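You operate a simulated robot arm through the tools that you are given. There is no shell and no other tool.

You are at the controls of a simulated two-armed robot. One attempt, no reset.

## Task
On the long clamp plate, clamp each ring and open each empty clamp.
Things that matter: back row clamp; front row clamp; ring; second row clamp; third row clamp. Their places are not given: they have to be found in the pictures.

The check looks at the end state, three seconds after you hand in, the way a careful person would. Anything else that was tipped, shoved, dropped, spilled or broken makes it a failure.

## Robot
Two 7-joint arms with two-finger grippers on one trunk that stands fixed in place. Base frame: the origin is at the foot of the trunk, x ahead of it, y to its left, z up. Readings come in mm, degrees, newtons and seconds.
The left shoulder is at [57, 175, 1152], the right one opposite. With the tool pointing down near the work surface each hand reaches from about 100 to 840 mm from the base axis, measured 20 degrees to its own side. Payload 2.94 kg a hand.
The tool frame of a hand sits at the grasp point between the pads (the TCP): z along the fingers, y along the line on which they close. The tips reach 30 mm beyond it. The gripper opens to 138 mm; its body begins 109 mm behind the TCP.
Orientation is that of the tool frame in the base frame, as a unit quaternion [x, y, z, w]. With the fingers straight down and closing along the base's y, the tool's x points along the base's -x, its y along +y and its z along -z.

## Interface
- The arms move only by the tool arm_command. It takes "left_deltas", "right_deltas" or both (then of equal length, played together; a hand with none holds still); each is a list of rows, each a list of 2 entries, a list of its own where there are three numbers: the shift along the tool's x, y, z in units of 150 mm (1.0 is 150 mm), then the turn, a rotation vector about the tool's x, y, z in units of 45 degrees (1.0 is 45 degrees). In form: [[[tx, ty, tz], [ax, ay, az]], ...]. A call has 1 to 20 rows; each row is the pose to reach, as a shift and turn from the pose commanded when the call began, along the tool's axes at that moment. "left_fingers" and "right_fingers" are, for a hand that has rows, the closure, from 0 (fully open) to 1 (shut), set as the call begins (left out, the last holds). A call with a number of a shift or a turn outside -1 to 1 is refused whole. Rows are played at 5 a second. More than 50 mm and 8.6 degrees between two rows, or a gripper value outside its range, and nothing of the call is played. A pose out of reach is approached as far as the arm can. The call stops where the force on the tool passes 80 N (or 10 N more than at its start, if that is more) or the arm is blocked; 0.2 s more then pass. Each finger travels about 45 mm/s and halts on what it meets, pressing with about 42 N; the grip force reading is that of the motor and also rises with nothing between the fingers. The clock runs only during rows and for 0.2 s after the last one: add rows that repeat a pose to give the fingers time. It gives the time, the measured TCP pose, the force on the tool (base axes), the opening and the grip force at its end, in the units of the frame above (readings bear some noise), with the torque about the TCP (base axes, N m) and any sound that the robot's microphone picked up, and new pictures: "pictures" is both (left out), scene, wrist or none (wrist: the cameras of the hands that moved).
- Cameras (640 x 400 px; columns grow to the right, rows downward): "scene" is now at [124.7, 45.9, 1628.2]; the picture's right is [0.57, -0.82, -0.00], its down [-0.63, -0.44, -0.65] and it looks along [0.53, 0.37, -0.76] (base axes); focal length 313 px, centre (320, 200). "left" rides on the left gripper at [71, -19, -146] in its tool frame; the picture's right is [0.26, 0.97, 0.00], its down [-0.85, 0.23, -0.48] and it looks along [-0.46, 0.12, 0.88] (tool axes); focal length 280 px, centre (320, 200). "right" rides on the right gripper at [71, 19, -146] in its tool frame; the picture's right is [-0.26, 0.97, 0.00], its down [-0.85, -0.23, -0.48] and it looks along [-0.46, -0.13, 0.88] (tool axes); focal length 280 px, centre (320, 200).
- lift_body(by): moves the trunk up (or, below 0, down) by that many mm; the arms and the scene camera ride with it, the base frame stays. It gives what a move gives, with no picture.
- aim_head(pan, tilt): turns the head with the scene camera to pan (to the left, within 120 degrees either way) and tilt (down, from -29 to 69), counted from straight ahead of the robot (the tilt from the chest, where the trunk bows). It gives what a move gives, and a new picture of the scene camera.
- pixel_to_xyz(camera, pixels): for up to 12 pixels [column, row] of the newest picture of that camera ("zoom" is the newest enlarged one), the place [x, y, z] in the base frame of the surface seen there, good to about 2 mm. No time passes.
- enlarge(camera, box): a new picture of the part [left, top, right, bottom] of that camera's present view, enlarged. No time passes.
- hand_in(): hands the job in; it is judged then, once.

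Unless the task says otherwise, let go and move clear before handing in.

The tools are called as a command line: name --argument value ..., lists and objects as JSON in quotes. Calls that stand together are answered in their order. arm_command: Moves the arms, as the interface text tells. Its arguments: {"type":"object","properties":{"left_deltas":{"type":"array","items":{"type":"array"}},"left_fingers":{"type":"number"},"right_deltas":{"type":"array","items":{"type":"array"}},"right_fingers":{"type":"number"},"pictures":{"type":"string","enum":["both","scene","wrist","none"]}},"required":[]} The other tools are called the same way: lift_body (by) moves the trunk up or down; aim_head (pan, tilt) turns the head that bears the scene camera; pixel_to_xyz (camera, pixels) gives the place of the surface under pixels of a picture; enlarge (camera, box) takes an enlarged picture of a part of a camera's view; hand_in () hands the job in.

At the start:

```text
time: 0.0
left_ee_pos: [395.5, 586.0, 1060.4]
left_tool_rot: [0.001, 1.0, 0.001, 0.0]
left_force: [-0.4, 0.0, 0.1]
left_wrist_torque: [0.02, -0.01, 0.0]
left_width: 138.0
left_finger_force: 0.0
right_ee_pos: [510.1, 2.7, 1143.5]
right_tool_rot: [0.001, 1.0, 0.002, -0.001]
right_force: [-0.2, 0.2, 0.1]
right_wrist_torque: [-0.03, 0.05, -0.03]
right_width: 138.1
right_finger_force: 0.0
trunk travel left (down, up): [-325.0, 409.0]
head pan, tilt (commanded): [34.9, 49.8]
```

scene: 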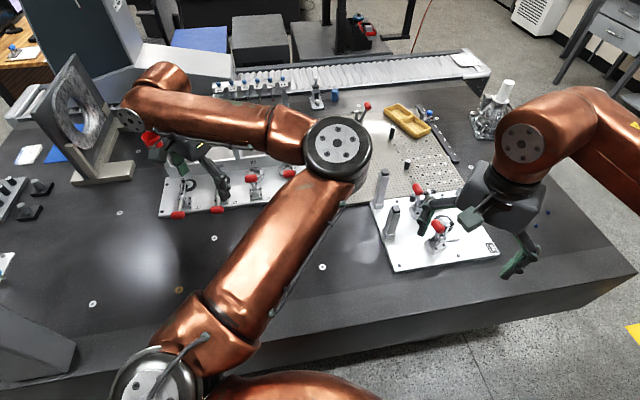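
right: 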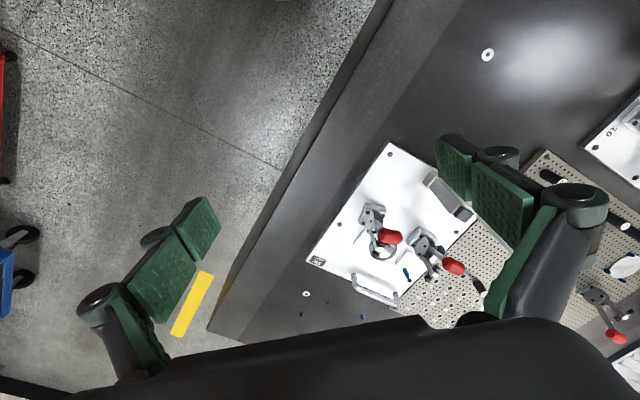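
left: 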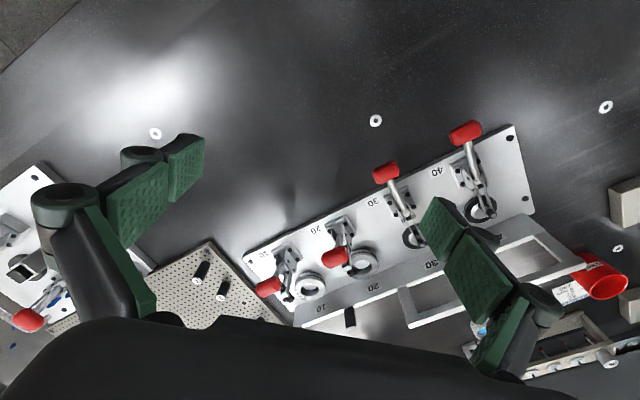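

The left wrist picture shows a long white plate with four red-handled clamps (around pixels 270,285; 335,255; 385,170; 465,130), marked 10–40. I'll enlarge both views to see which hold rings and which are open.

enlarge --camera "left" --box '[230, 110, 550, 330]'

enlarge --camera "scene" --box '[140, 120, 340, 240]'

```text
1.82 times, centred on (390, 220) of left
```

zoom: 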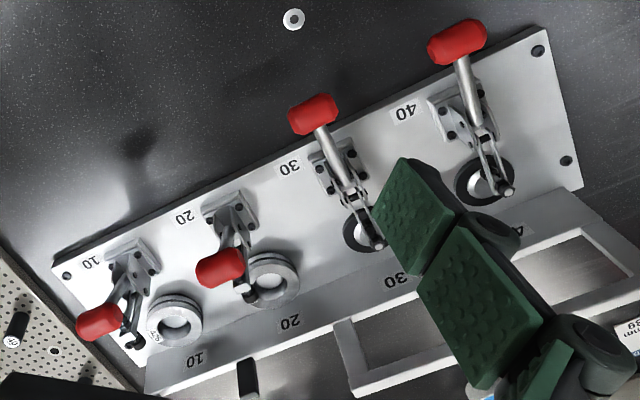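

```text
3.20 times, centred on (240, 180) of scene
```

zoom: 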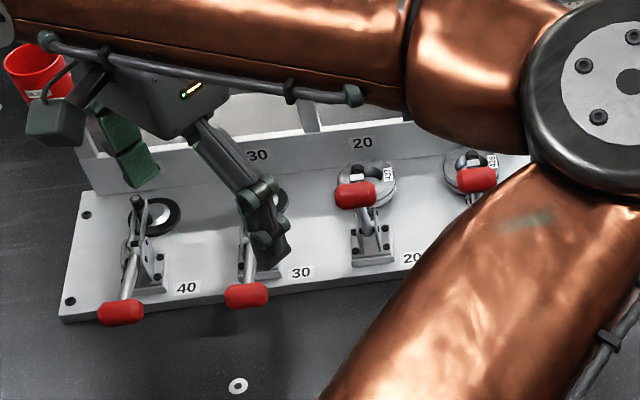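

The left arm covers part of the view; in the enlargement rings appear at stations 10 and 20, while 30 and 40 appear to have dark pads under the arm. I'll measure key points on the plate using the left wrist picture.

pixel_to_xyz --camera "left" --pixels '[[268, 286], [332, 257], [386, 171], [465, 132], [310, 286], [364, 263], [412, 238], [481, 209], [255, 248], [511, 133], [290, 262], [345, 238]]'

enlarge --camera "left" --box '[240, 210, 400, 310]'

enlarge --camera "left" --box '[360, 110, 520, 260]'

```text
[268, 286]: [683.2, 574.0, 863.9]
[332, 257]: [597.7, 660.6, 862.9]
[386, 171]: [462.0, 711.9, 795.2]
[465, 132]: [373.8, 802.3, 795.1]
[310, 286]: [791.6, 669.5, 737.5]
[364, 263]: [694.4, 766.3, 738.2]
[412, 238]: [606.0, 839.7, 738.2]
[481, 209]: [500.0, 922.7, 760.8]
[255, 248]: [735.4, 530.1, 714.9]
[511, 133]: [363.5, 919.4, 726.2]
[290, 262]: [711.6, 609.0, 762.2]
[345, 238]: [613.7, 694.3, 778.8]
```

```text
4.00 times, centred on (320, 260) of left
```

zoom: 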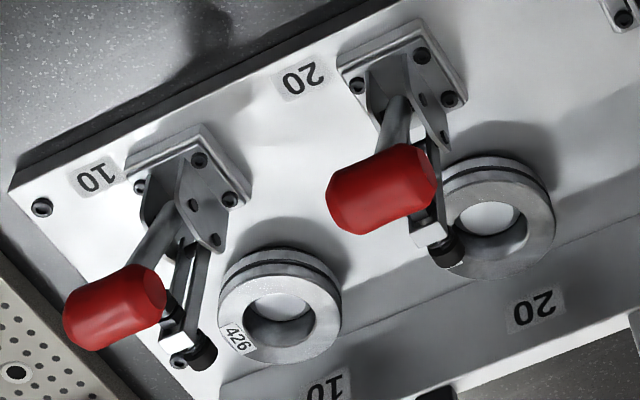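

```text
2.67 times, centred on (440, 185) of left
```

zoom: 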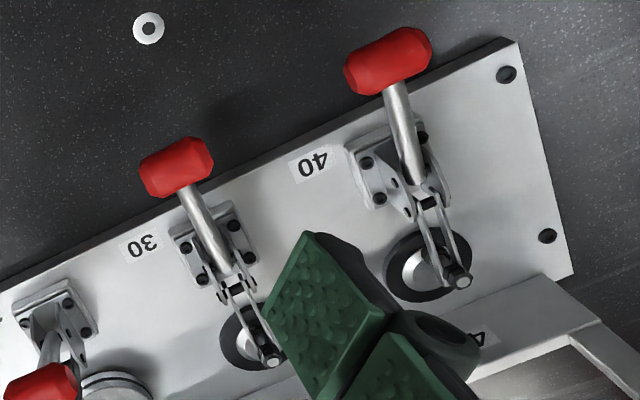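

Handles at 10 and 20 stand up (z≈863) while 30 and 40 lie back (z≈795). I'll measure arm tips and pads with the zoomed view to learn which state is open.

pixel_to_xyz --camera "zoom" --pixels '[[462, 280], [272, 360], [402, 270], [425, 198], [435, 250], [235, 270], [400, 120], [225, 335], [450, 240], [405, 160], [380, 195], [450, 265]]'

enlarge --camera "left" --box '[260, 220, 390, 310]'

```text
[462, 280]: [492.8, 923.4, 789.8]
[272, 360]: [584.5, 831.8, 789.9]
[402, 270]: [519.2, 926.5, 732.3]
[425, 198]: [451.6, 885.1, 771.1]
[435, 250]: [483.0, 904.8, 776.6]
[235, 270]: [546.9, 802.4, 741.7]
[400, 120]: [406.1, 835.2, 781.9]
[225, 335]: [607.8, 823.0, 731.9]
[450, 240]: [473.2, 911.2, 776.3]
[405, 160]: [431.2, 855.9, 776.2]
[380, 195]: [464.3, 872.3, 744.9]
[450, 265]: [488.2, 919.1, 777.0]
```

```text
4.44 times, centred on (325, 265) of left
```

zoom: 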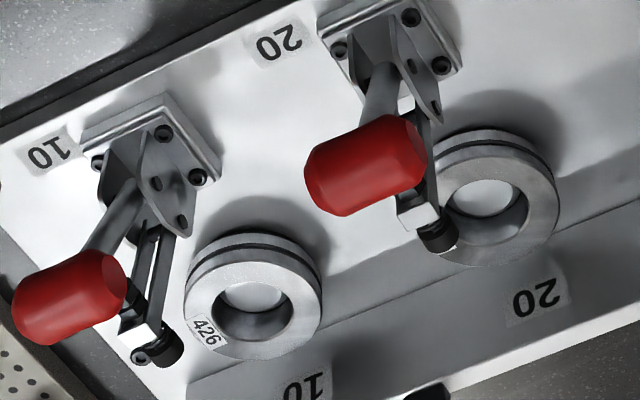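

pixel_to_xyz --camera "zoom" --pixels '[[145, 357], [165, 350], [147, 275], [175, 235], [438, 235], [415, 215], [420, 150], [125, 200], [70, 295], [365, 165], [140, 170], [205, 165]]'

aim_head --pan 50 --tilt 45

```text
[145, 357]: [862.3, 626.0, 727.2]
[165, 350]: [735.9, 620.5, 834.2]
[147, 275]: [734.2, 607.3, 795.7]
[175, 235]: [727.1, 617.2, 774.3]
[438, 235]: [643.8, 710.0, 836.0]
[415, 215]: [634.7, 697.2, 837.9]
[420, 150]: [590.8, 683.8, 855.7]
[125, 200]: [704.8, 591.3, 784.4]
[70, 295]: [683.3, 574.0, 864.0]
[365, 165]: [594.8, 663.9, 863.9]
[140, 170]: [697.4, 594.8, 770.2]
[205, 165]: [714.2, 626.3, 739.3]
```

```text
time: 0.8
left_ee_pos: [395.2, 586.1, 1060.8]
left_tool_rot: [0.001, 1.0, 0.0, -0.001]
left_force: [0.0, 0.3, -0.5]
left_wrist_torque: [-0.03, -0.01, 0.03]
left_width: 137.9
left_finger_force: 0.1
right_ee_pos: [510.5, 2.5, 1143.4]
right_tool_rot: [0.001, 1.0, 0.002, -0.001]
right_force: [-0.5, -0.6, 0.4]
right_wrist_torque: [0.01, 0.0, 0.0]
right_width: 137.9
right_finger_force: 0.0
trunk travel left (down, up): [-325.0, 409.0]
head pan, tilt (commanded): [50.0, 45.0]
```

scene: 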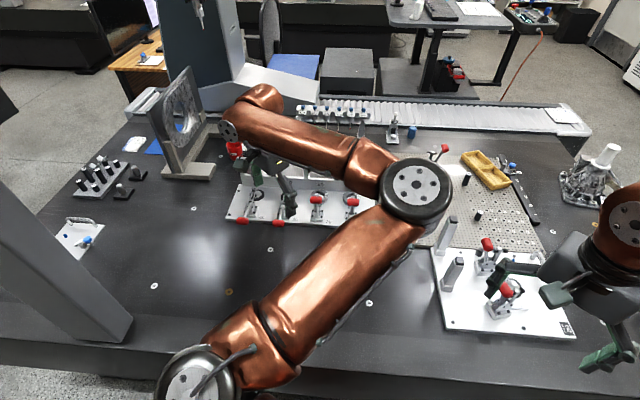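

The arms at 30/40 lie flat at z≈776 with nothing under them (closed, empty), while at 10/20 the arms stand raised (tips z≈835) with rings by them. I'll enlarge the scene at (220–370, 150–230) to confirm.

enlarge --camera "scene" --box '[215, 150, 375, 250]'

enlarge --camera "scene" --box '[290, 165, 380, 225]'

```text
4.00 times, centred on (295, 200) of scene
```

zoom: 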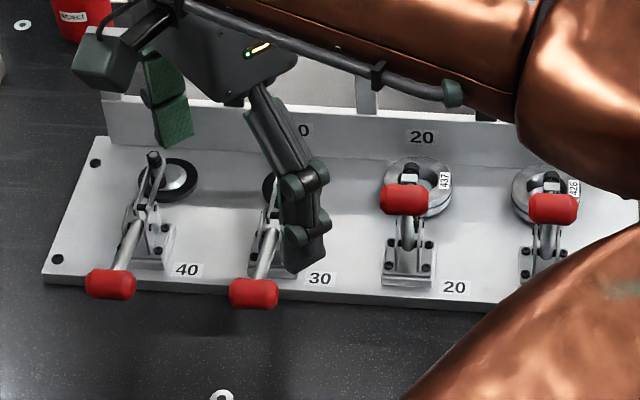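

```text
6.67 times, centred on (335, 195) of scene
```

zoom: 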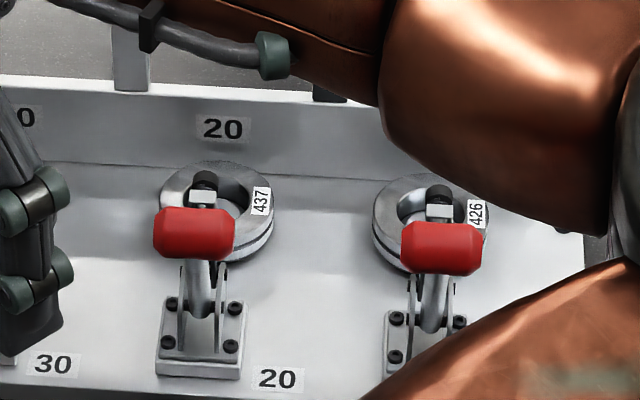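

Scene zoom confirms: rings (labels 437, 426) sit at 20 and 10 with handles up and arms raised; 30 and 40 have no ring and arms lie flat. I'll turn the left hand 45° so that it squares to the plate and take a fresh look.

arm_command --left_deltas '[[[0, 0, 0], [0, 0, -0.167]], [[0, 0, 0], [0, 0, -0.333]], [[0, 0, 0], [0, 0, -0.5]], [[0, 0, 0], [0, 0, -0.667]], [[0, 0, 0], [0, 0, -0.833]], [[0, 0, 0], [0, 0, -1.0]], [[0, 0, 0], [0, 0, -1.0]]]' --pictures "both"

```text
time: 2.4
left_ee_pos: [395.0, 585.3, 1060.3]
left_tool_rot: [-0.383, 0.924, -0.001, 0.0]
left_force: [0.4, 0.0, 0.1]
left_wrist_torque: [0.01, 0.01, 0.03]
left_width: 138.1
left_finger_force: 0.0
right_ee_pos: [510.9, 2.1, 1143.2]
right_tool_rot: [0.001, 1.0, 0.002, 0.0]
right_force: [-0.1, -1.0, 0.0]
right_wrist_torque: [0.02, 0.02, 0.01]
right_width: 137.9
right_finger_force: 0.1
trunk travel left (down, up): [-325.0, 409.0]
head pan, tilt (commanded): [50.0, 45.0]
```

scene: 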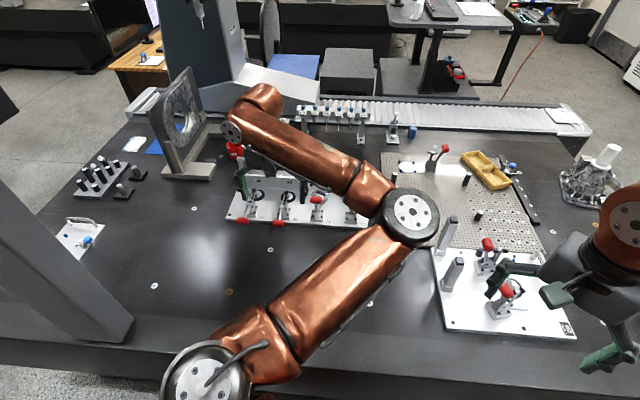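
left: 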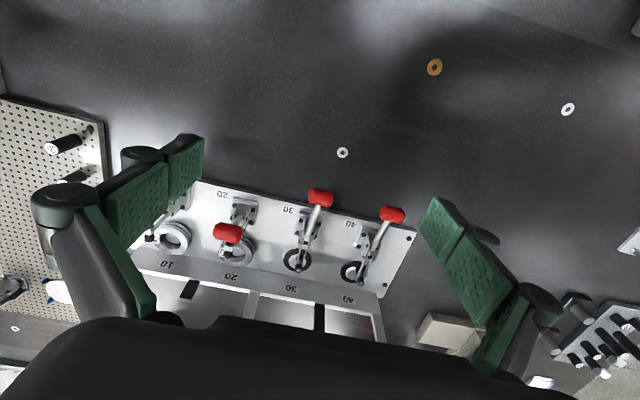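

The rotated wrist view shows clamps 40 (handle 392,214), 30 (320,197), 20 (228,233) and partly 10. I'll move the left hand to hover over handles 30/40 at z≈970 for precise measurement.

arm_command --left_deltas '[[[-0.184, 0.14, 0.12], [0, 0, 0]], [[-0.368, 0.281, 0.24], [0, 0, 0]], [[-0.551, 0.421, 0.36], [0, 0, 0]], [[-0.735, 0.562, 0.48], [0, 0, 0]], [[-0.919, 0.702, 0.6], [0, 0, 0]], [[-0.919, 0.702, 0.6], [0, 0, 0]]]' --pictures "both"

```text
time: 3.8
left_ee_pos: [423.4, 756.0, 971.3]
left_tool_rot: [-0.382, 0.924, 0.0, 0.0]
left_force: [0.3, -0.4, -0.2]
left_wrist_torque: [0.04, -0.01, -0.02]
left_width: 137.8
left_finger_force: 0.0
right_ee_pos: [510.4, 1.9, 1143.8]
right_tool_rot: [0.001, 1.0, 0.002, 0.0]
right_force: [-0.3, 0.2, -0.3]
right_wrist_torque: [0.06, 0.03, -0.02]
right_width: 137.9
right_finger_force: 0.1
trunk travel left (down, up): [-325.0, 409.0]
head pan, tilt (commanded): [50.0, 45.0]
```

scene: 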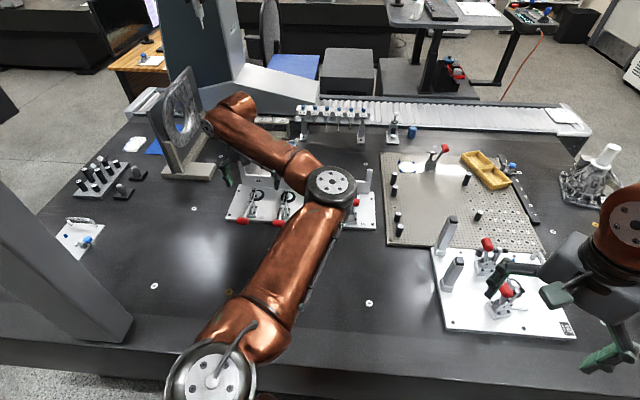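
left: 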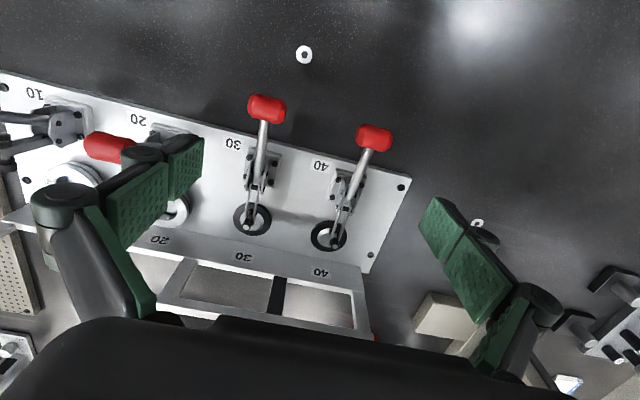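

The hover view shows handle 30 at (266,108) and 40 at (374,138) with their flat arms and bare dark pads. I'll enlarge and measure these.

enlarge --camera "left" --box '[220, 80, 420, 280]'

enlarge --camera "left" --box '[230, 85, 400, 191]'

```text
2.00 times, centred on (320, 180) of left
```

zoom: 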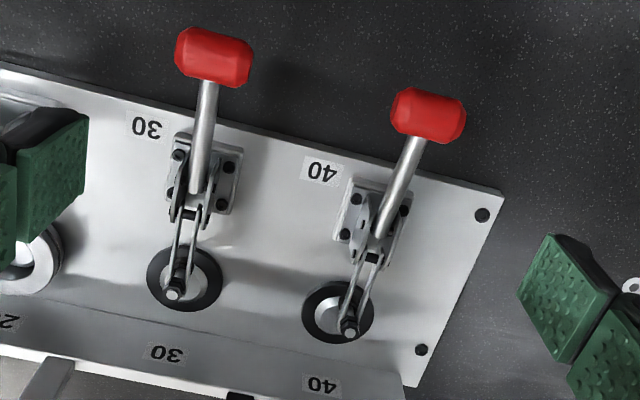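

```text
3.76 times, centred on (315, 138) of left
```

zoom: 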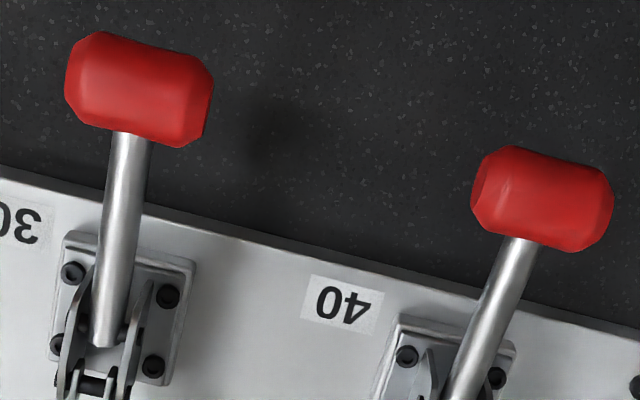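

pixel_to_xyz --camera "zoom" --pixels '[[545, 195], [480, 190], [608, 208], [540, 165], [545, 235], [138, 88], [72, 80], [205, 105], [500, 290], [125, 180], [115, 260], [107, 330]]'

pixel_to_xyz --camera "left" --pixels '[[374, 138], [366, 168], [350, 205], [340, 230], [333, 240], [322, 237], [400, 220], [420, 160], [250, 228], [255, 205], [106, 148], [130, 152]]'

```text
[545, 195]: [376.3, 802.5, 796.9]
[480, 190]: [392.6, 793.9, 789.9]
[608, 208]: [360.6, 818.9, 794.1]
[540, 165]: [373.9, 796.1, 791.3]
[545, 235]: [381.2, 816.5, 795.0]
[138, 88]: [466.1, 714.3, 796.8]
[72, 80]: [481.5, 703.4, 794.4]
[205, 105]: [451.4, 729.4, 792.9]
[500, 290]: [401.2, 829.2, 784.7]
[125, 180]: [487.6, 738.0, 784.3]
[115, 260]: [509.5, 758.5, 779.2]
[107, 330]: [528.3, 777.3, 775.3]
```

```text
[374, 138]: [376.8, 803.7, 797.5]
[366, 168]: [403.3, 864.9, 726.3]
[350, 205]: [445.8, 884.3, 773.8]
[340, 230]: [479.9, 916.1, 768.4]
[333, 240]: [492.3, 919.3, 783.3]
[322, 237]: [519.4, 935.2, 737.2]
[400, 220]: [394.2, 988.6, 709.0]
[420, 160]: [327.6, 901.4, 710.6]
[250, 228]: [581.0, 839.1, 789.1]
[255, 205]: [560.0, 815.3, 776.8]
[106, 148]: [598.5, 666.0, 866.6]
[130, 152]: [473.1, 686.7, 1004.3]
```

Handle 40 barrel spans about (392,794)–(361,819) with top z≈797, so its centre is near (377,806,786); its bar runs back to a pivot near (443,875,768). I'll move above handle 40 with fingers partly closed, fingers straddling the barrel ends.

arm_command --left_deltas '[[[-0.004, 0.1, 0.15], [0, 0, 0]], [[-0.008, 0.21, 0.3], [0, 0, 0]], [[-0.012, 0.33, 0.45], [0, 0, 0]], [[-0.017, 0.455, 0.6], [0, 0, 0]], [[-0.017, 0.455, 0.6], [0, 0, 0]], [[-0.017, 0.455, 0.6], [0, 0, 0]], [[-0.017, 0.455, 0.6], [0, 0, 0]]]' --left_fingers 0.35 --pictures "both"

```text
time: 5.4
left_ee_pos: [373.2, 805.2, 880.3]
left_tool_rot: [-0.382, 0.924, 0.0, 0.0]
left_force: [0.3, -0.8, 0.0]
left_wrist_torque: [0.03, -0.03, -0.01]
left_width: 89.8
left_finger_force: 0.1
right_ee_pos: [511.4, 3.8, 1141.8]
right_tool_rot: [0.001, 1.0, 0.0, -0.001]
right_force: [-0.8, 0.1, -0.7]
right_wrist_torque: [0.0, -0.01, -0.01]
right_width: 138.0
right_finger_force: 0.1
trunk travel left (down, up): [-325.0, 409.0]
head pan, tilt (commanded): [50.0, 45.0]
```

scene: 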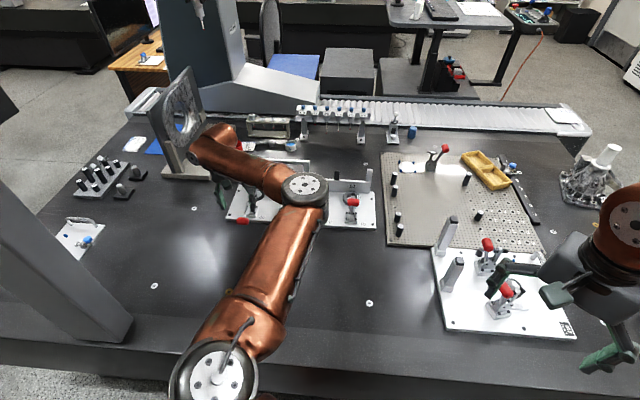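
left: 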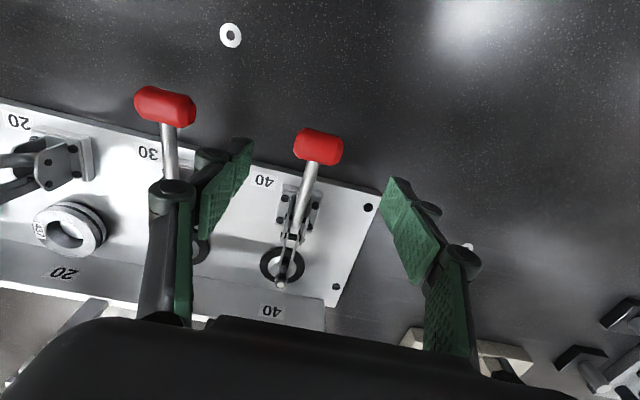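

The barrel of 40 is now at (318,147) between the open fingers. The wrist seems near the upright grey plate at scene (190,130), so I'll check clearance there before descending.

pixel_to_xyz --camera "scene" --pixels '[[190, 68], [208, 120], [212, 175], [205, 150], [225, 135], [192, 175], [165, 120], [218, 160], [228, 200], [245, 122]]'

enlarge --camera "scene" --box '[140, 60, 300, 240]'

pixel_to_xyz --camera "left" --pixels '[[318, 147], [297, 140], [341, 152], [312, 175], [165, 105], [138, 98], [193, 112]]'

```text
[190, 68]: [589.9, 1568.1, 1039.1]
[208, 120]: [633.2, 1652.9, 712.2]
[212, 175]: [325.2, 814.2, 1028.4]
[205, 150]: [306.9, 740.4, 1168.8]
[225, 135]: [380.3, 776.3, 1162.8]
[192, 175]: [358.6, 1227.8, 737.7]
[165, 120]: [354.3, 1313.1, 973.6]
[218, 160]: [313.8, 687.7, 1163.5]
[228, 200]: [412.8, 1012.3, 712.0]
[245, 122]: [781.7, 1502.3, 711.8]
```

```text
2.22 times, centred on (220, 150) of scene
```

zoom: 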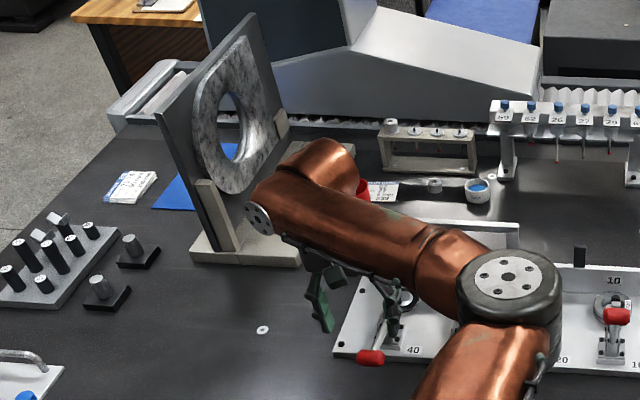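

```text
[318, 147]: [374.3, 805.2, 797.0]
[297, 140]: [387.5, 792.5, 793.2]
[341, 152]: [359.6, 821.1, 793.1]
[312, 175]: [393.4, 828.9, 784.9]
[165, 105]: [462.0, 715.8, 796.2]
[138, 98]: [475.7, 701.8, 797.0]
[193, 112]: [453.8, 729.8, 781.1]
```

The grey fixture is ~400 mm away from the wrist, so it is clear. The barrel centre (374,806) is right under the TCP; I'll descend 94 mm to straddle it, then look.

arm_command --left_deltas '[[[-0.005, 0, 0.15], [0, 0, 0]], [[-0.01, 0, 0.3], [0, 0, 0]], [[-0.01, 0, 0.42], [0, 0, 0]], [[-0.01, 0, 0.54], [0, 0, 0]], [[-0.01, 0, 0.625], [0, 0, 0]], [[-0.01, 0, 0.625], [0, 0, 0]], [[-0.01, 0, 0.625], [0, 0, 0]]]' --pictures "wrist"

```text
time: 7.0
left_ee_pos: [372.3, 809.8, 788.0]
left_tool_rot: [-0.382, 0.924, 0.0, 0.001]
left_force: [0.8, -0.5, 0.2]
left_wrist_torque: [-0.01, -0.01, 0.01]
left_width: 89.8
left_finger_force: 0.1
right_ee_pos: [509.5, 3.5, 1141.8]
right_tool_rot: [0.001, 1.0, 0.001, -0.001]
right_force: [0.0, 0.2, 1.0]
right_wrist_torque: [0.01, 0.0, 0.01]
right_width: 138.0
right_finger_force: 0.1
trunk travel left (down, up): [-325.0, 409.0]
head pan, tilt (commanded): [50.0, 45.0]
```

left: 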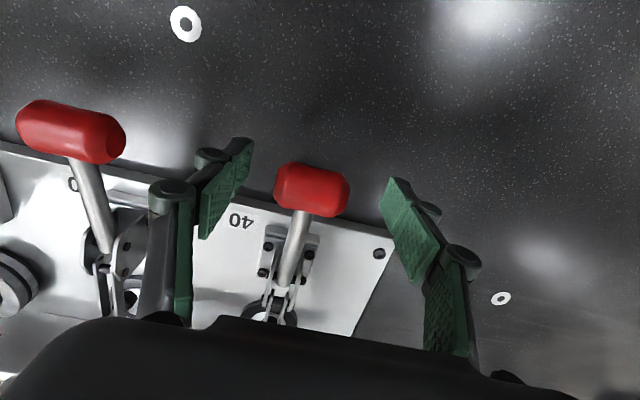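

The barrel at (312,190) sits right at the TCP between the fingers. I'll close the fingers on its ends while holding still.

arm_command --left_deltas '[[[0, 0, 0], [0, 0, 0]], [[0, 0, 0], [0, 0, 0]], [[0, 0, 0], [0, 0, 0]], [[0, 0, 0], [0, 0, 0]], [[0, 0, 0], [0, 0, 0]]]' --left_fingers 1.0 --pictures "wrist"

```text
time: 8.2
left_ee_pos: [375.0, 806.7, 787.5]
left_tool_rot: [-0.38, 0.925, -0.003, 0.0]
left_force: [15.1, -19.9, -0.4]
left_wrist_torque: [-0.25, 0.09, -0.07]
left_width: 40.7
left_finger_force: 41.9
right_ee_pos: [511.0, 1.4, 1142.0]
right_tool_rot: [0.001, 1.0, 0.002, -0.001]
right_force: [-0.2, 1.2, 0.1]
right_wrist_torque: [-0.05, 0.01, 0.01]
right_width: 138.1
right_finger_force: 0.0
trunk travel left (down, up): [-325.0, 409.0]
head pan, tilt (commanded): [50.0, 45.0]
```

left: 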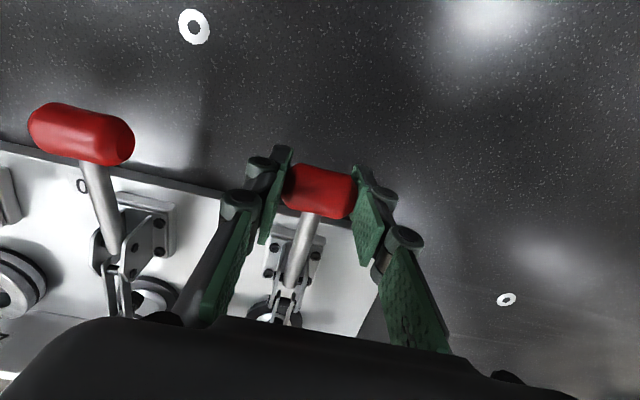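

The barrel is gripped (width 40.7 mm, 42 N), with a small sideways load of ~25 N along the plate. I'll lift along the first part of the arc (to ~34°) while shifting 3 mm to relieve that load.

arm_command --left_deltas '[[[0, -0.02, 0], [0, 0, 0]], [[-0.005, -0.02, -0.029], [0, 0, 0]], [[-0.014, -0.02, -0.058], [0, 0, 0]], [[-0.024, -0.02, -0.09], [0, 0, 0]], [[-0.036, -0.02, -0.122], [0, 0, 0]], [[-0.05, -0.02, -0.153], [0, 0, 0]], [[-0.064, -0.02, -0.183], [0, 0, 0]], [[-0.081, -0.02, -0.212], [0, 0, 0]], [[-0.099, -0.02, -0.241], [0, 0, 0]]]' --pictures "both"

```text
time: 10.2
left_ee_pos: [385.1, 817.7, 823.7]
left_tool_rot: [-0.382, 0.924, -0.001, 0.0]
left_force: [-7.1, -22.2, 0.1]
left_wrist_torque: [-1.16, 0.83, -0.03]
left_width: 41.3
left_finger_force: 42.3
right_ee_pos: [509.7, 2.3, 1143.2]
right_tool_rot: [0.001, 1.0, 0.002, 0.0]
right_force: [-0.4, -0.2, 1.0]
right_wrist_torque: [0.02, 0.02, -0.01]
right_width: 138.2
right_finger_force: 0.1
trunk travel left (down, up): [-325.0, 409.0]
head pan, tilt (commanded): [50.0, 45.0]
```

scene: 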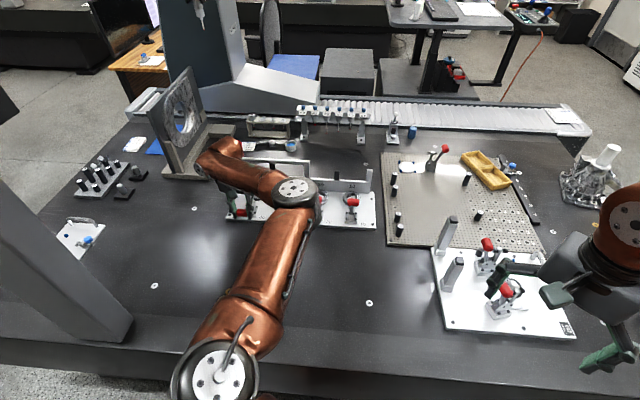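
left: 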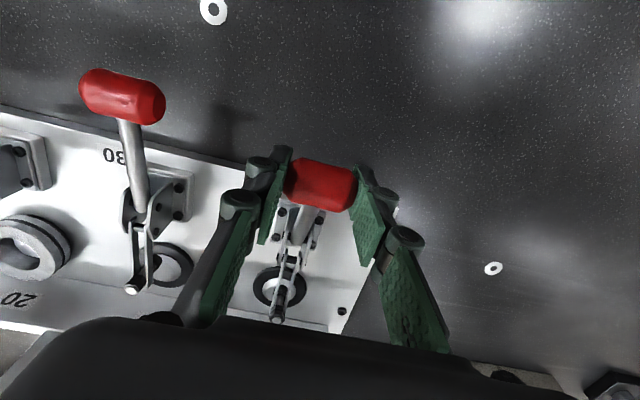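

The handle is following (TCP z 824, arm of 40 rising in the picture at (275,300)); forces stay about 20 N. I'll continue the arc to ~68°, matching the raised handles of 10/20.

arm_command --left_deltas '[[[-0.019, -0.005, -0.028], [0, 0, 0]], [[-0.04, -0.01, -0.054], [0, 0, 0]], [[-0.062, -0.01, -0.079], [0, 0, 0]], [[-0.086, -0.01, -0.103], [0, 0, 0]], [[-0.111, -0.01, -0.126], [0, 0, 0]], [[-0.137, -0.01, -0.147], [0, 0, 0]], [[-0.165, -0.01, -0.167], [0, 0, 0]], [[-0.193, -0.01, -0.186], [0, 0, 0]], [[-0.222, -0.01, -0.204], [0, 0, 0]], [[-0.251, -0.01, -0.219], [0, 0, 0]], [[-0.272, -0.01, -0.229], [0, 0, 0]], [[-0.293, -0.01, -0.237], [0, 0, 0]]]' --pictures "both"

```text
time: 12.8
left_ee_pos: [417.8, 847.2, 859.2]
left_tool_rot: [-0.382, 0.924, 0.0, 0.0]
left_force: [-17.3, -5.2, 1.4]
left_wrist_torque: [-0.98, 1.14, 0.03]
left_width: 41.4
left_finger_force: 42.3
right_ee_pos: [509.0, 2.4, 1143.6]
right_tool_rot: [0.002, 1.0, 0.001, 0.001]
right_force: [-0.1, 1.1, -0.4]
right_wrist_torque: [-0.01, 0.01, 0.01]
right_width: 138.0
right_finger_force: 0.1
trunk travel left (down, up): [-325.0, 409.0]
head pan, tilt (commanded): [50.0, 45.0]
```

scene: 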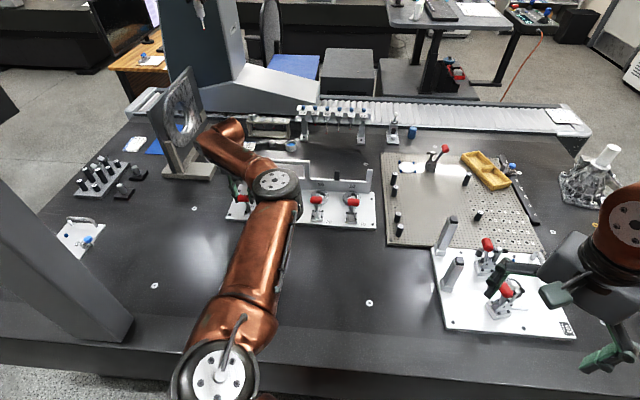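
left: 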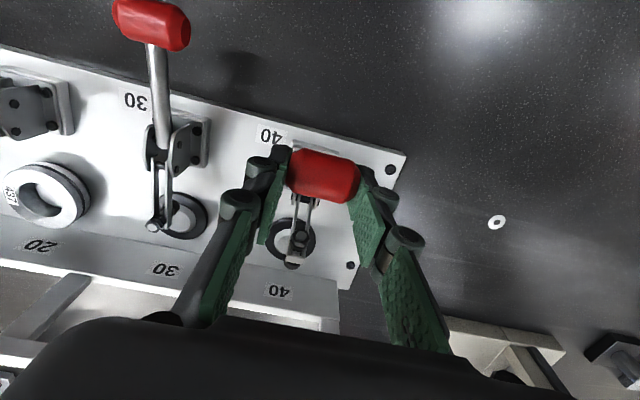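

Handle 40 now stands at about the same attitude as 20's (barrel ≈(418,847,859)), with its arm raised. I'll open the fingers to release and see whether it stays up.

arm_command --left_deltas '[[[0, 0, 0], [0, 0, 0]], [[0, 0, 0], [0, 0, 0]], [[0, 0, 0], [0, 0, 0]], [[0, 0, 0], [0, 0, 0]]]' --left_fingers 0.4 --pictures "wrist"

```text
time: 13.8
left_ee_pos: [417.9, 847.3, 858.2]
left_tool_rot: [-0.382, 0.924, 0.0, 0.0]
left_force: [0.2, -0.9, -0.3]
left_wrist_torque: [0.01, 0.01, 0.03]
left_width: 82.6
left_finger_force: 0.0
right_ee_pos: [510.5, 4.3, 1143.6]
right_tool_rot: [0.001, 1.0, 0.001, -0.001]
right_force: [-0.3, -0.1, 0.1]
right_wrist_torque: [-0.02, -0.01, 0.01]
right_width: 138.1
right_finger_force: 0.1
trunk travel left (down, up): [-325.0, 409.0]
head pan, tilt (commanded): [50.0, 45.0]
```

left: 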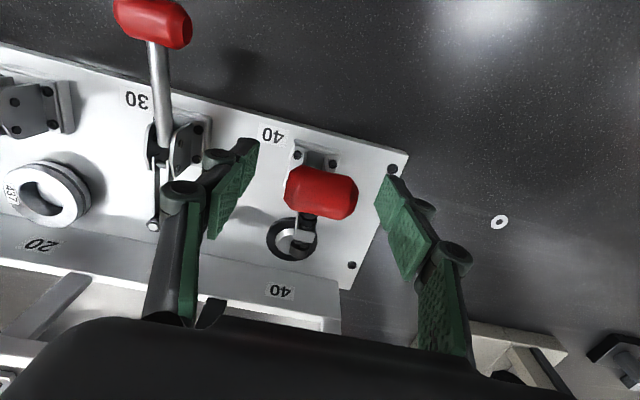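

Released; the barrel moved slightly further forward to (320,192), i.e. toward open, and stayed. I'll measure it and then raise the hand clear.

pixel_to_xyz --camera "left" --pixels '[[320, 192], [310, 215], [300, 240]]'

arm_command --left_deltas '[[[0, 0, -0.15], [0, 0, 0]], [[0, 0, -0.35], [0, 0, 0]], [[0, 0, -0.6], [0, 0, 0]], [[0, 0, -0.6], [0, 0, 0]]]' --pictures "both"

```text
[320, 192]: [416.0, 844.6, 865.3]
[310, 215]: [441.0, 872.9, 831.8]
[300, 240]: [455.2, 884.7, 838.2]
```

```text
time: 14.8
left_ee_pos: [418.4, 848.2, 950.8]
left_tool_rot: [-0.382, 0.924, -0.001, -0.001]
left_force: [0.5, -0.2, -0.1]
left_wrist_torque: [0.02, 0.01, -0.01]
left_width: 82.8
left_finger_force: 0.0
right_ee_pos: [511.1, 4.7, 1143.2]
right_tool_rot: [0.0, 1.0, 0.001, -0.001]
right_force: [-0.6, 0.8, 0.3]
right_wrist_torque: [-0.03, 0.01, -0.02]
right_width: 138.3
right_finger_force: 0.0
trunk travel left (down, up): [-325.0, 409.0]
head pan, tilt (commanded): [50.0, 45.0]
```

scene: 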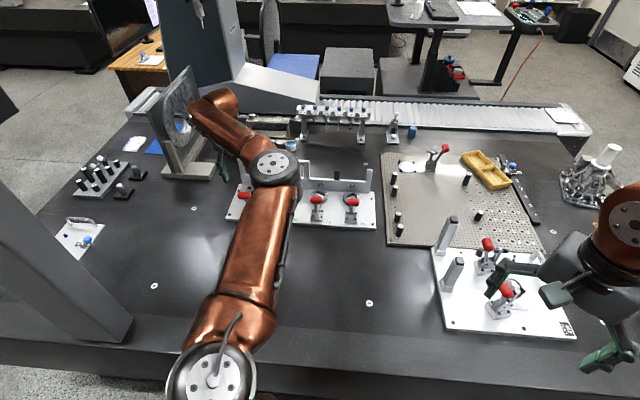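
left: 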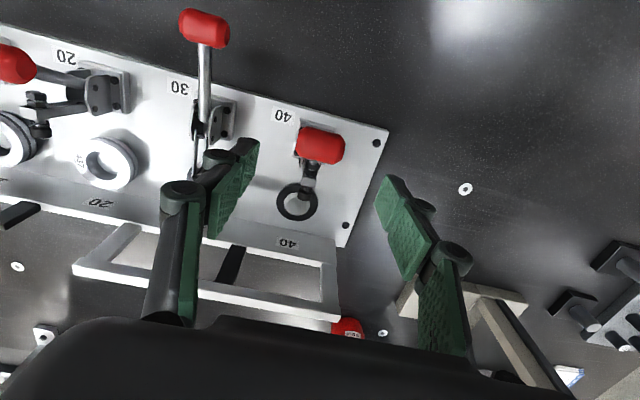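

Clamp 40 is open: its barrel stands at (416,845,865) and arm at z≈838, same as 20. Next I'll move over handle 30 (centre ≈(466,716)) and lower to z≈870.

arm_command --left_deltas '[[[0.1, -0.21, 0], [0, 0, 0]], [[0.2, -0.42, 0.05], [0, 0, 0]], [[0.3, -0.63, 0.15], [0, 0, 0]], [[0.398, -0.847, 0.3], [0, 0, 0]], [[0.398, -0.847, 0.54], [0, 0, 0]], [[0.398, -0.847, 0.54], [0, 0, 0]], [[0.398, -0.847, 0.54], [0, 0, 0]]]' --left_fingers 0.35 --pictures "wrist"

```text
time: 16.4
left_ee_pos: [467.4, 715.5, 867.4]
left_tool_rot: [-0.382, 0.924, 0.0, 0.0]
left_force: [0.4, -0.2, 0.2]
left_wrist_torque: [0.01, 0.0, 0.01]
left_width: 89.5
left_finger_force: 0.0
right_ee_pos: [510.3, 4.0, 1142.7]
right_tool_rot: [0.001, 1.0, 0.001, -0.001]
right_force: [0.4, 0.2, 0.5]
right_wrist_torque: [-0.03, 0.01, -0.04]
right_width: 138.0
right_finger_force: 0.1
trunk travel left (down, up): [-325.0, 409.0]
head pan, tilt (commanded): [50.0, 45.0]
```

left: 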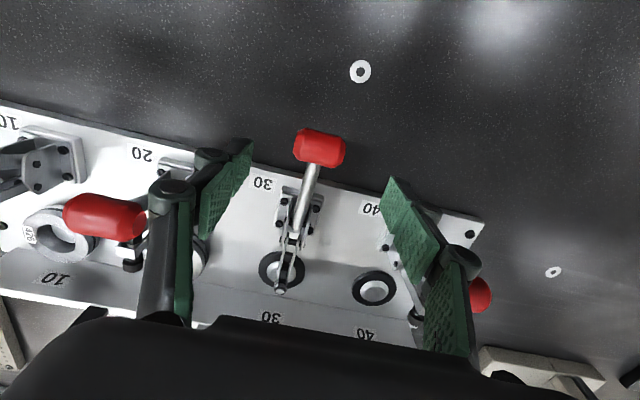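

Handle 30's barrel is centred at (319,148) between the fingers. I'll verify its position and descend 80 mm to straddle it.

pixel_to_xyz --camera "left" --pixels '[[319, 148], [297, 140], [343, 152], [105, 215], [480, 295]]'

arm_command --left_deltas '[[[0, 0, 0.2], [0, 0, 0]], [[0, 0, 0.35], [0, 0, 0]], [[0, 0, 0.47], [0, 0, 0]], [[0, 0, 0.54], [0, 0, 0]], [[0, 0, 0.54], [0, 0, 0]], [[0, 0, 0.54], [0, 0, 0]]]' --pictures "wrist"

```text
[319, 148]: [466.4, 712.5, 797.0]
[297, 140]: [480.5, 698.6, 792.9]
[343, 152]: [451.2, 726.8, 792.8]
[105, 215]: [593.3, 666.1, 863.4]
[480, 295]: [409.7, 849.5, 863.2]
```

```text
time: 17.8
left_ee_pos: [467.6, 714.6, 784.8]
left_tool_rot: [-0.381, 0.924, 0.001, -0.001]
left_force: [0.6, 0.6, 0.1]
left_wrist_torque: [-0.03, 0.02, -0.02]
left_width: 89.7
left_finger_force: 0.1
right_ee_pos: [510.5, 2.1, 1143.1]
right_tool_rot: [0.001, 1.0, 0.001, -0.001]
right_force: [0.5, 0.7, -0.3]
right_wrist_torque: [0.0, 0.01, -0.01]
right_width: 138.1
right_finger_force: 0.0
trunk travel left (down, up): [-325.0, 409.0]
head pan, tilt (commanded): [50.0, 45.0]
```

left: 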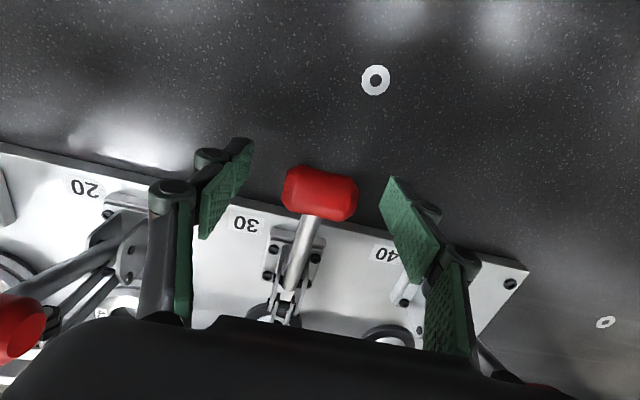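

The barrel sits at (320,193), centred on the TCP. I'll close on it.

arm_command --left_deltas '[[[0, 0, 0], [0, 0, 0]], [[0, 0, 0], [0, 0, 0]], [[0, 0, 0], [0, 0, 0]], [[0, 0, 0], [0, 0, 0]], [[0, 0, 0], [0, 0, 0]]]' --left_fingers 1.0 --pictures "none"

```text
time: 19.0
left_ee_pos: [468.1, 715.7, 783.4]
left_tool_rot: [-0.382, 0.924, 0.0, 0.001]
left_force: [0.9, -0.1, -0.3]
left_wrist_torque: [0.01, 0.03, 0.02]
left_width: 40.6
left_finger_force: 41.8
right_ee_pos: [510.7, 3.7, 1143.2]
right_tool_rot: [0.001, 1.0, 0.001, -0.001]
right_force: [0.5, -0.8, -0.2]
right_wrist_torque: [-0.02, -0.02, -0.03]
right_width: 138.0
right_finger_force: 0.2
trunk travel left (down, up): [-325.0, 409.0]
head pan, tilt (commanded): [50.0, 45.0]
```

Gripped cleanly (40.6 mm, no side load). I'll swing handle 30 through the same arc that opened 40.

arm_command --left_deltas '[[[-0.005, 0, -0.029], [0, 0, 0]], [[-0.014, 0, -0.058], [0, 0, 0]], [[-0.024, 0, -0.09], [0, 0, 0]], [[-0.036, 0, -0.122], [0, 0, 0]], [[-0.05, 0, -0.153], [0, 0, 0]], [[-0.064, 0, -0.183], [0, 0, 0]], [[-0.081, 0, -0.212], [0, 0, 0]], [[-0.099, 0, -0.241], [0, 0, 0]], [[-0.118, 0, -0.269], [0, 0, 0]], [[-0.139, 0, -0.295], [0, 0, 0]], [[-0.161, 0, -0.32], [0, 0, 0]], [[-0.185, 0, -0.344], [0, 0, 0]], [[-0.21, 0, -0.367], [0, 0, 0]], [[-0.236, 0, -0.388], [0, 0, 0]], [[-0.264, 0, -0.408], [0, 0, 0]], [[-0.292, 0, -0.427], [0, 0, 0]], [[-0.321, 0, -0.445], [0, 0, 0]], [[-0.35, 0, -0.46], [0, 0, 0]], [[-0.371, 0, -0.47], [0, 0, 0]], [[-0.392, 0, -0.478], [0, 0, 0]]]' --pictures "both"

```text
time: 23.2
left_ee_pos: [508.8, 757.1, 858.6]
left_tool_rot: [-0.382, 0.924, 0.0, 0.0]
left_force: [-3.7, -17.5, 0.7]
left_wrist_torque: [-1.21, 0.82, -0.04]
left_width: 40.9
left_finger_force: 42.0
right_ee_pos: [509.3, 0.5, 1143.1]
right_tool_rot: [0.0, 1.0, 0.001, -0.001]
right_force: [-0.3, 0.0, -0.4]
right_wrist_torque: [0.03, -0.02, -0.03]
right_width: 138.0
right_finger_force: 0.0
trunk travel left (down, up): [-325.0, 409.0]
head pan, tilt (commanded): [50.0, 45.0]
```

scene: 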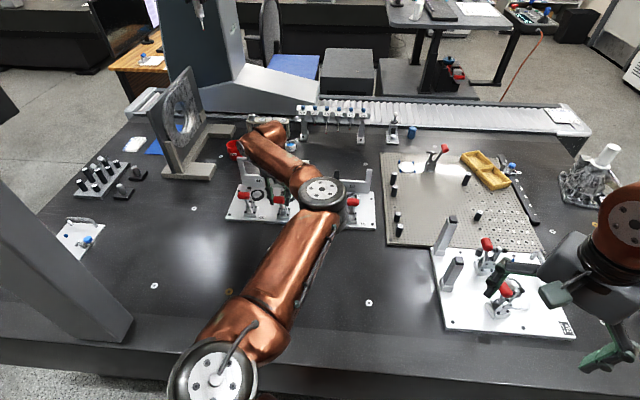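
left: 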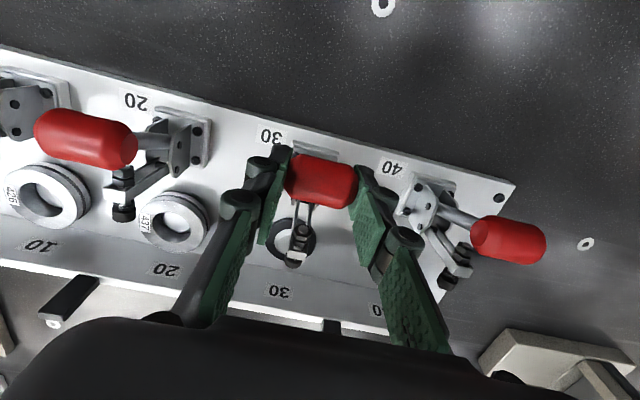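

Handle 30 is up at (322,180) alongside 40's. I'll release with a small opening and then rise straight up.

arm_command --left_deltas '[[[0, 0, 0], [0, 0, 0]], [[0, 0, 0], [0, 0, 0]], [[0, 0, 0], [0, 0, 0]], [[0, 0, 0], [0, 0, 0]]]' --left_fingers 0.45 --pictures "wrist"

arm_command --left_deltas '[[[0, 0, -0.15], [0, 0, 0]], [[0, 0, -0.35], [0, 0, 0]], [[0, 0, -0.6], [0, 0, 0]], [[0, 0, -0.6], [0, 0, 0]]]' --pictures "both"

```text
time: 24.2
left_ee_pos: [507.8, 757.9, 857.7]
left_tool_rot: [-0.382, 0.924, 0.0, 0.0]
left_force: [1.2, -0.2, 0.3]
left_wrist_torque: [0.01, 0.0, 0.02]
left_width: 75.9
left_finger_force: 0.1
right_ee_pos: [510.6, 3.7, 1142.1]
right_tool_rot: [0.001, 1.0, 0.001, -0.001]
right_force: [-0.5, 0.5, 0.1]
right_wrist_torque: [0.05, -0.01, -0.03]
right_width: 138.0
right_finger_force: 0.2
trunk travel left (down, up): [-325.0, 409.0]
head pan, tilt (commanded): [50.0, 45.0]
```

left: 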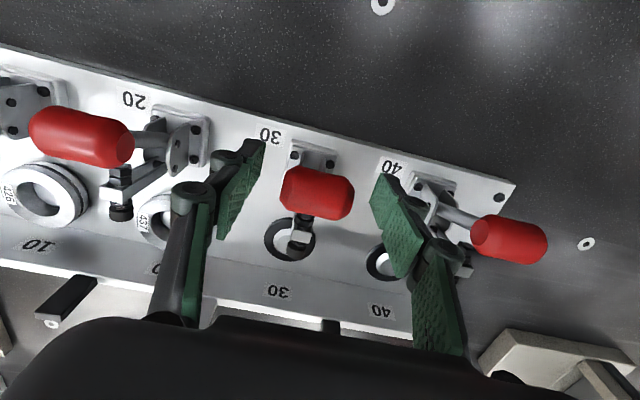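

```text
time: 25.2
left_ee_pos: [509.4, 756.1, 946.4]
left_tool_rot: [-0.382, 0.924, 0.0, 0.0]
left_force: [0.9, -0.5, 0.2]
left_wrist_torque: [-0.01, 0.02, -0.02]
left_width: 76.0
left_finger_force: 0.0
right_ee_pos: [510.9, 4.4, 1143.7]
right_tool_rot: [0.001, 1.0, 0.001, 0.0]
right_force: [0.3, -0.2, 0.6]
right_wrist_torque: [0.01, 0.01, 0.0]
right_width: 138.1
right_finger_force: 0.0
trunk travel left (down, up): [-325.0, 409.0]
head pan, tilt (commanded): [50.0, 45.0]
```

scene: 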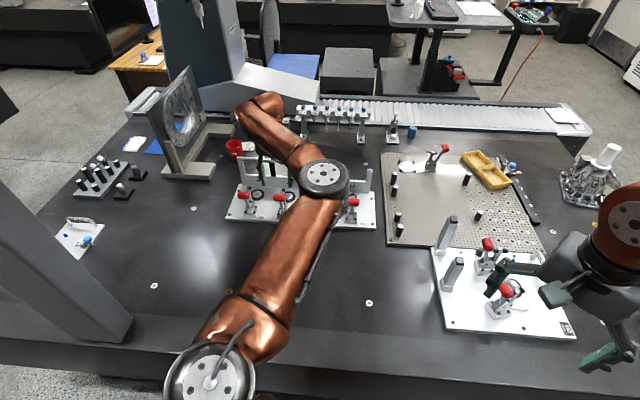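
left: 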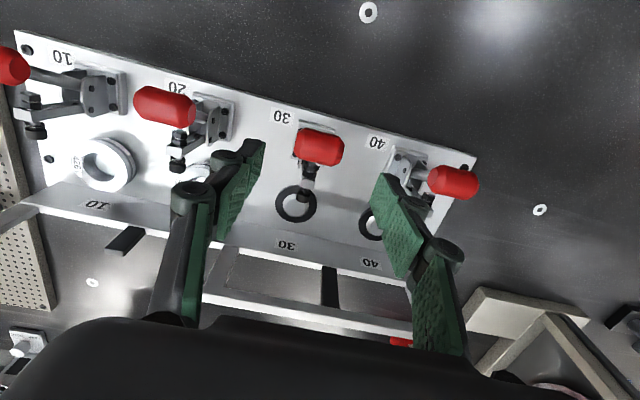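

Clamps 30 and 40 both stand open now. Next is clamp 20: I'll measure its raised barrel at (165,105) and the ring positions.

pixel_to_xyz --camera "left" --pixels '[[165, 104], [140, 97], [192, 113], [319, 146], [296, 140], [342, 152], [108, 165], [85, 165], [130, 170], [108, 145], [452, 182]]'

enlarge --camera "left" --box '[0, 30, 256, 190]'

```text
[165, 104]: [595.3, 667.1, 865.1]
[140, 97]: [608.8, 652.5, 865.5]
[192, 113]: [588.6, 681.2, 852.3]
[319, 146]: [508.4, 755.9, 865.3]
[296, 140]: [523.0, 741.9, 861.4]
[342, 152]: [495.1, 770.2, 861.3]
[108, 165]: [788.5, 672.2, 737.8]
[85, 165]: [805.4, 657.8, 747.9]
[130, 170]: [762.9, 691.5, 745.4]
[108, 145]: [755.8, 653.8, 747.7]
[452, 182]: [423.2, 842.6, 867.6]
```

```text
2.50 times, centred on (128, 110) of left
```

zoom: 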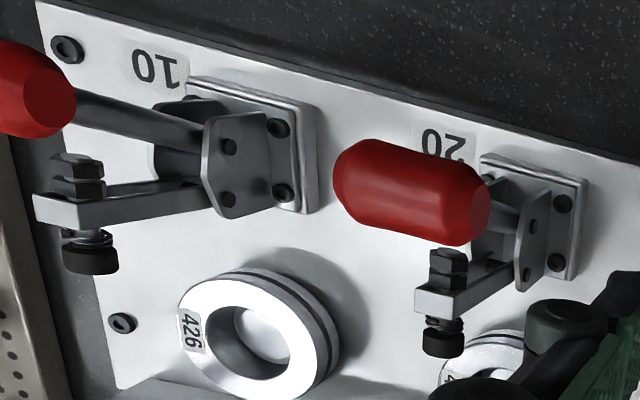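

Clamps 10 and 20 are in the open state with rings on their nests. I'll measure the empty nests at 30/40 and the ring edges to check how the spindle will land.

pixel_to_xyz --camera "left" --pixels '[[296, 187], [296, 205], [296, 220], [278, 203], [314, 208], [305, 197]]'

pixel_to_xyz --camera "zoom" --pixels '[[250, 277], [320, 345], [190, 300], [215, 380], [262, 390], [310, 310], [208, 325], [290, 345], [250, 300], [262, 330], [300, 370], [195, 370]]'

```text
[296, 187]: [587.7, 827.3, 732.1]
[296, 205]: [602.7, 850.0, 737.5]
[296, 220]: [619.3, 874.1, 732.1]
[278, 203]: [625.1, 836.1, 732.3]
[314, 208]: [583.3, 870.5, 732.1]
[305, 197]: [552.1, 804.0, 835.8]
```

```text
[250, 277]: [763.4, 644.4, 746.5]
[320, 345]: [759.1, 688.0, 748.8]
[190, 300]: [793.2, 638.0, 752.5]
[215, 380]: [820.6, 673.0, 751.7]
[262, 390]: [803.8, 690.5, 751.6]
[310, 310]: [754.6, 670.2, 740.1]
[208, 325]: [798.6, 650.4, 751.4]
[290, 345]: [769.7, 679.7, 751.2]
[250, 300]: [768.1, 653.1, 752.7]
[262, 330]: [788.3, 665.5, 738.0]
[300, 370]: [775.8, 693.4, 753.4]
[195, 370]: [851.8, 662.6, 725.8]
```

The nests' centres are ~27 mm ahead of the closed spindle position, so the spindles will land on the near rims (ring radius ≈18–32 mm): fine. Now I'll shift over handle 20's raised barrel (≈(600,664,853)).

arm_command --left_deltas '[[[0, -0.215, 0], [0, 0, 0]], [[0, -0.43, 0], [0, 0, 0]], [[0.003, -0.645, 0], [0, 0, 0]], [[0.005, -0.859, 0.1], [0, 0, 0]], [[0.005, -0.859, 0.2], [0, 0, 0]], [[0.005, -0.859, 0.2], [0, 0, 0]], [[0.005, -0.859, 0.2], [0, 0, 0]]]' --left_fingers 0.4 --pictures "both"

```text
time: 26.8
left_ee_pos: [598.8, 664.7, 916.6]
left_tool_rot: [-0.382, 0.924, 0.001, 0.0]
left_force: [0.3, -0.4, -0.6]
left_wrist_torque: [-0.03, 0.05, 0.01]
left_width: 82.6
left_finger_force: 0.0
right_ee_pos: [510.6, 2.6, 1142.8]
right_tool_rot: [0.002, 1.0, 0.001, -0.001]
right_force: [0.1, 0.2, -0.3]
right_wrist_torque: [-0.02, -0.03, 0.02]
right_width: 138.1
right_finger_force: 0.1
trunk travel left (down, up): [-325.0, 409.0]
head pan, tilt (commanded): [50.0, 45.0]
```

scene: 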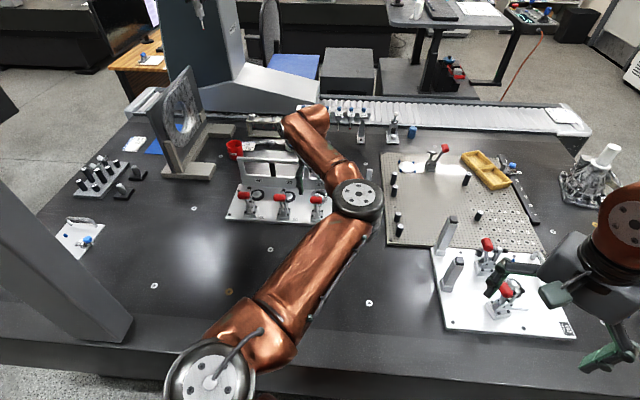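
left: 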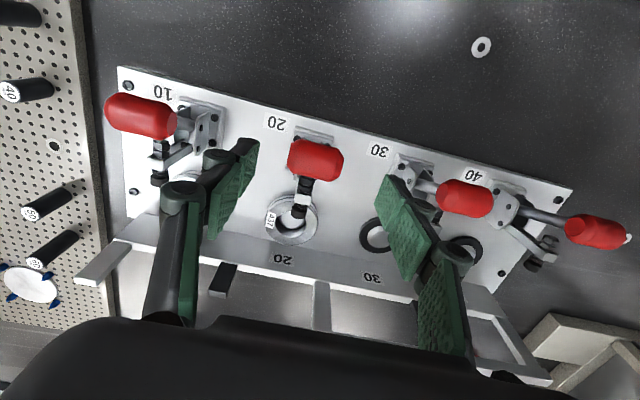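

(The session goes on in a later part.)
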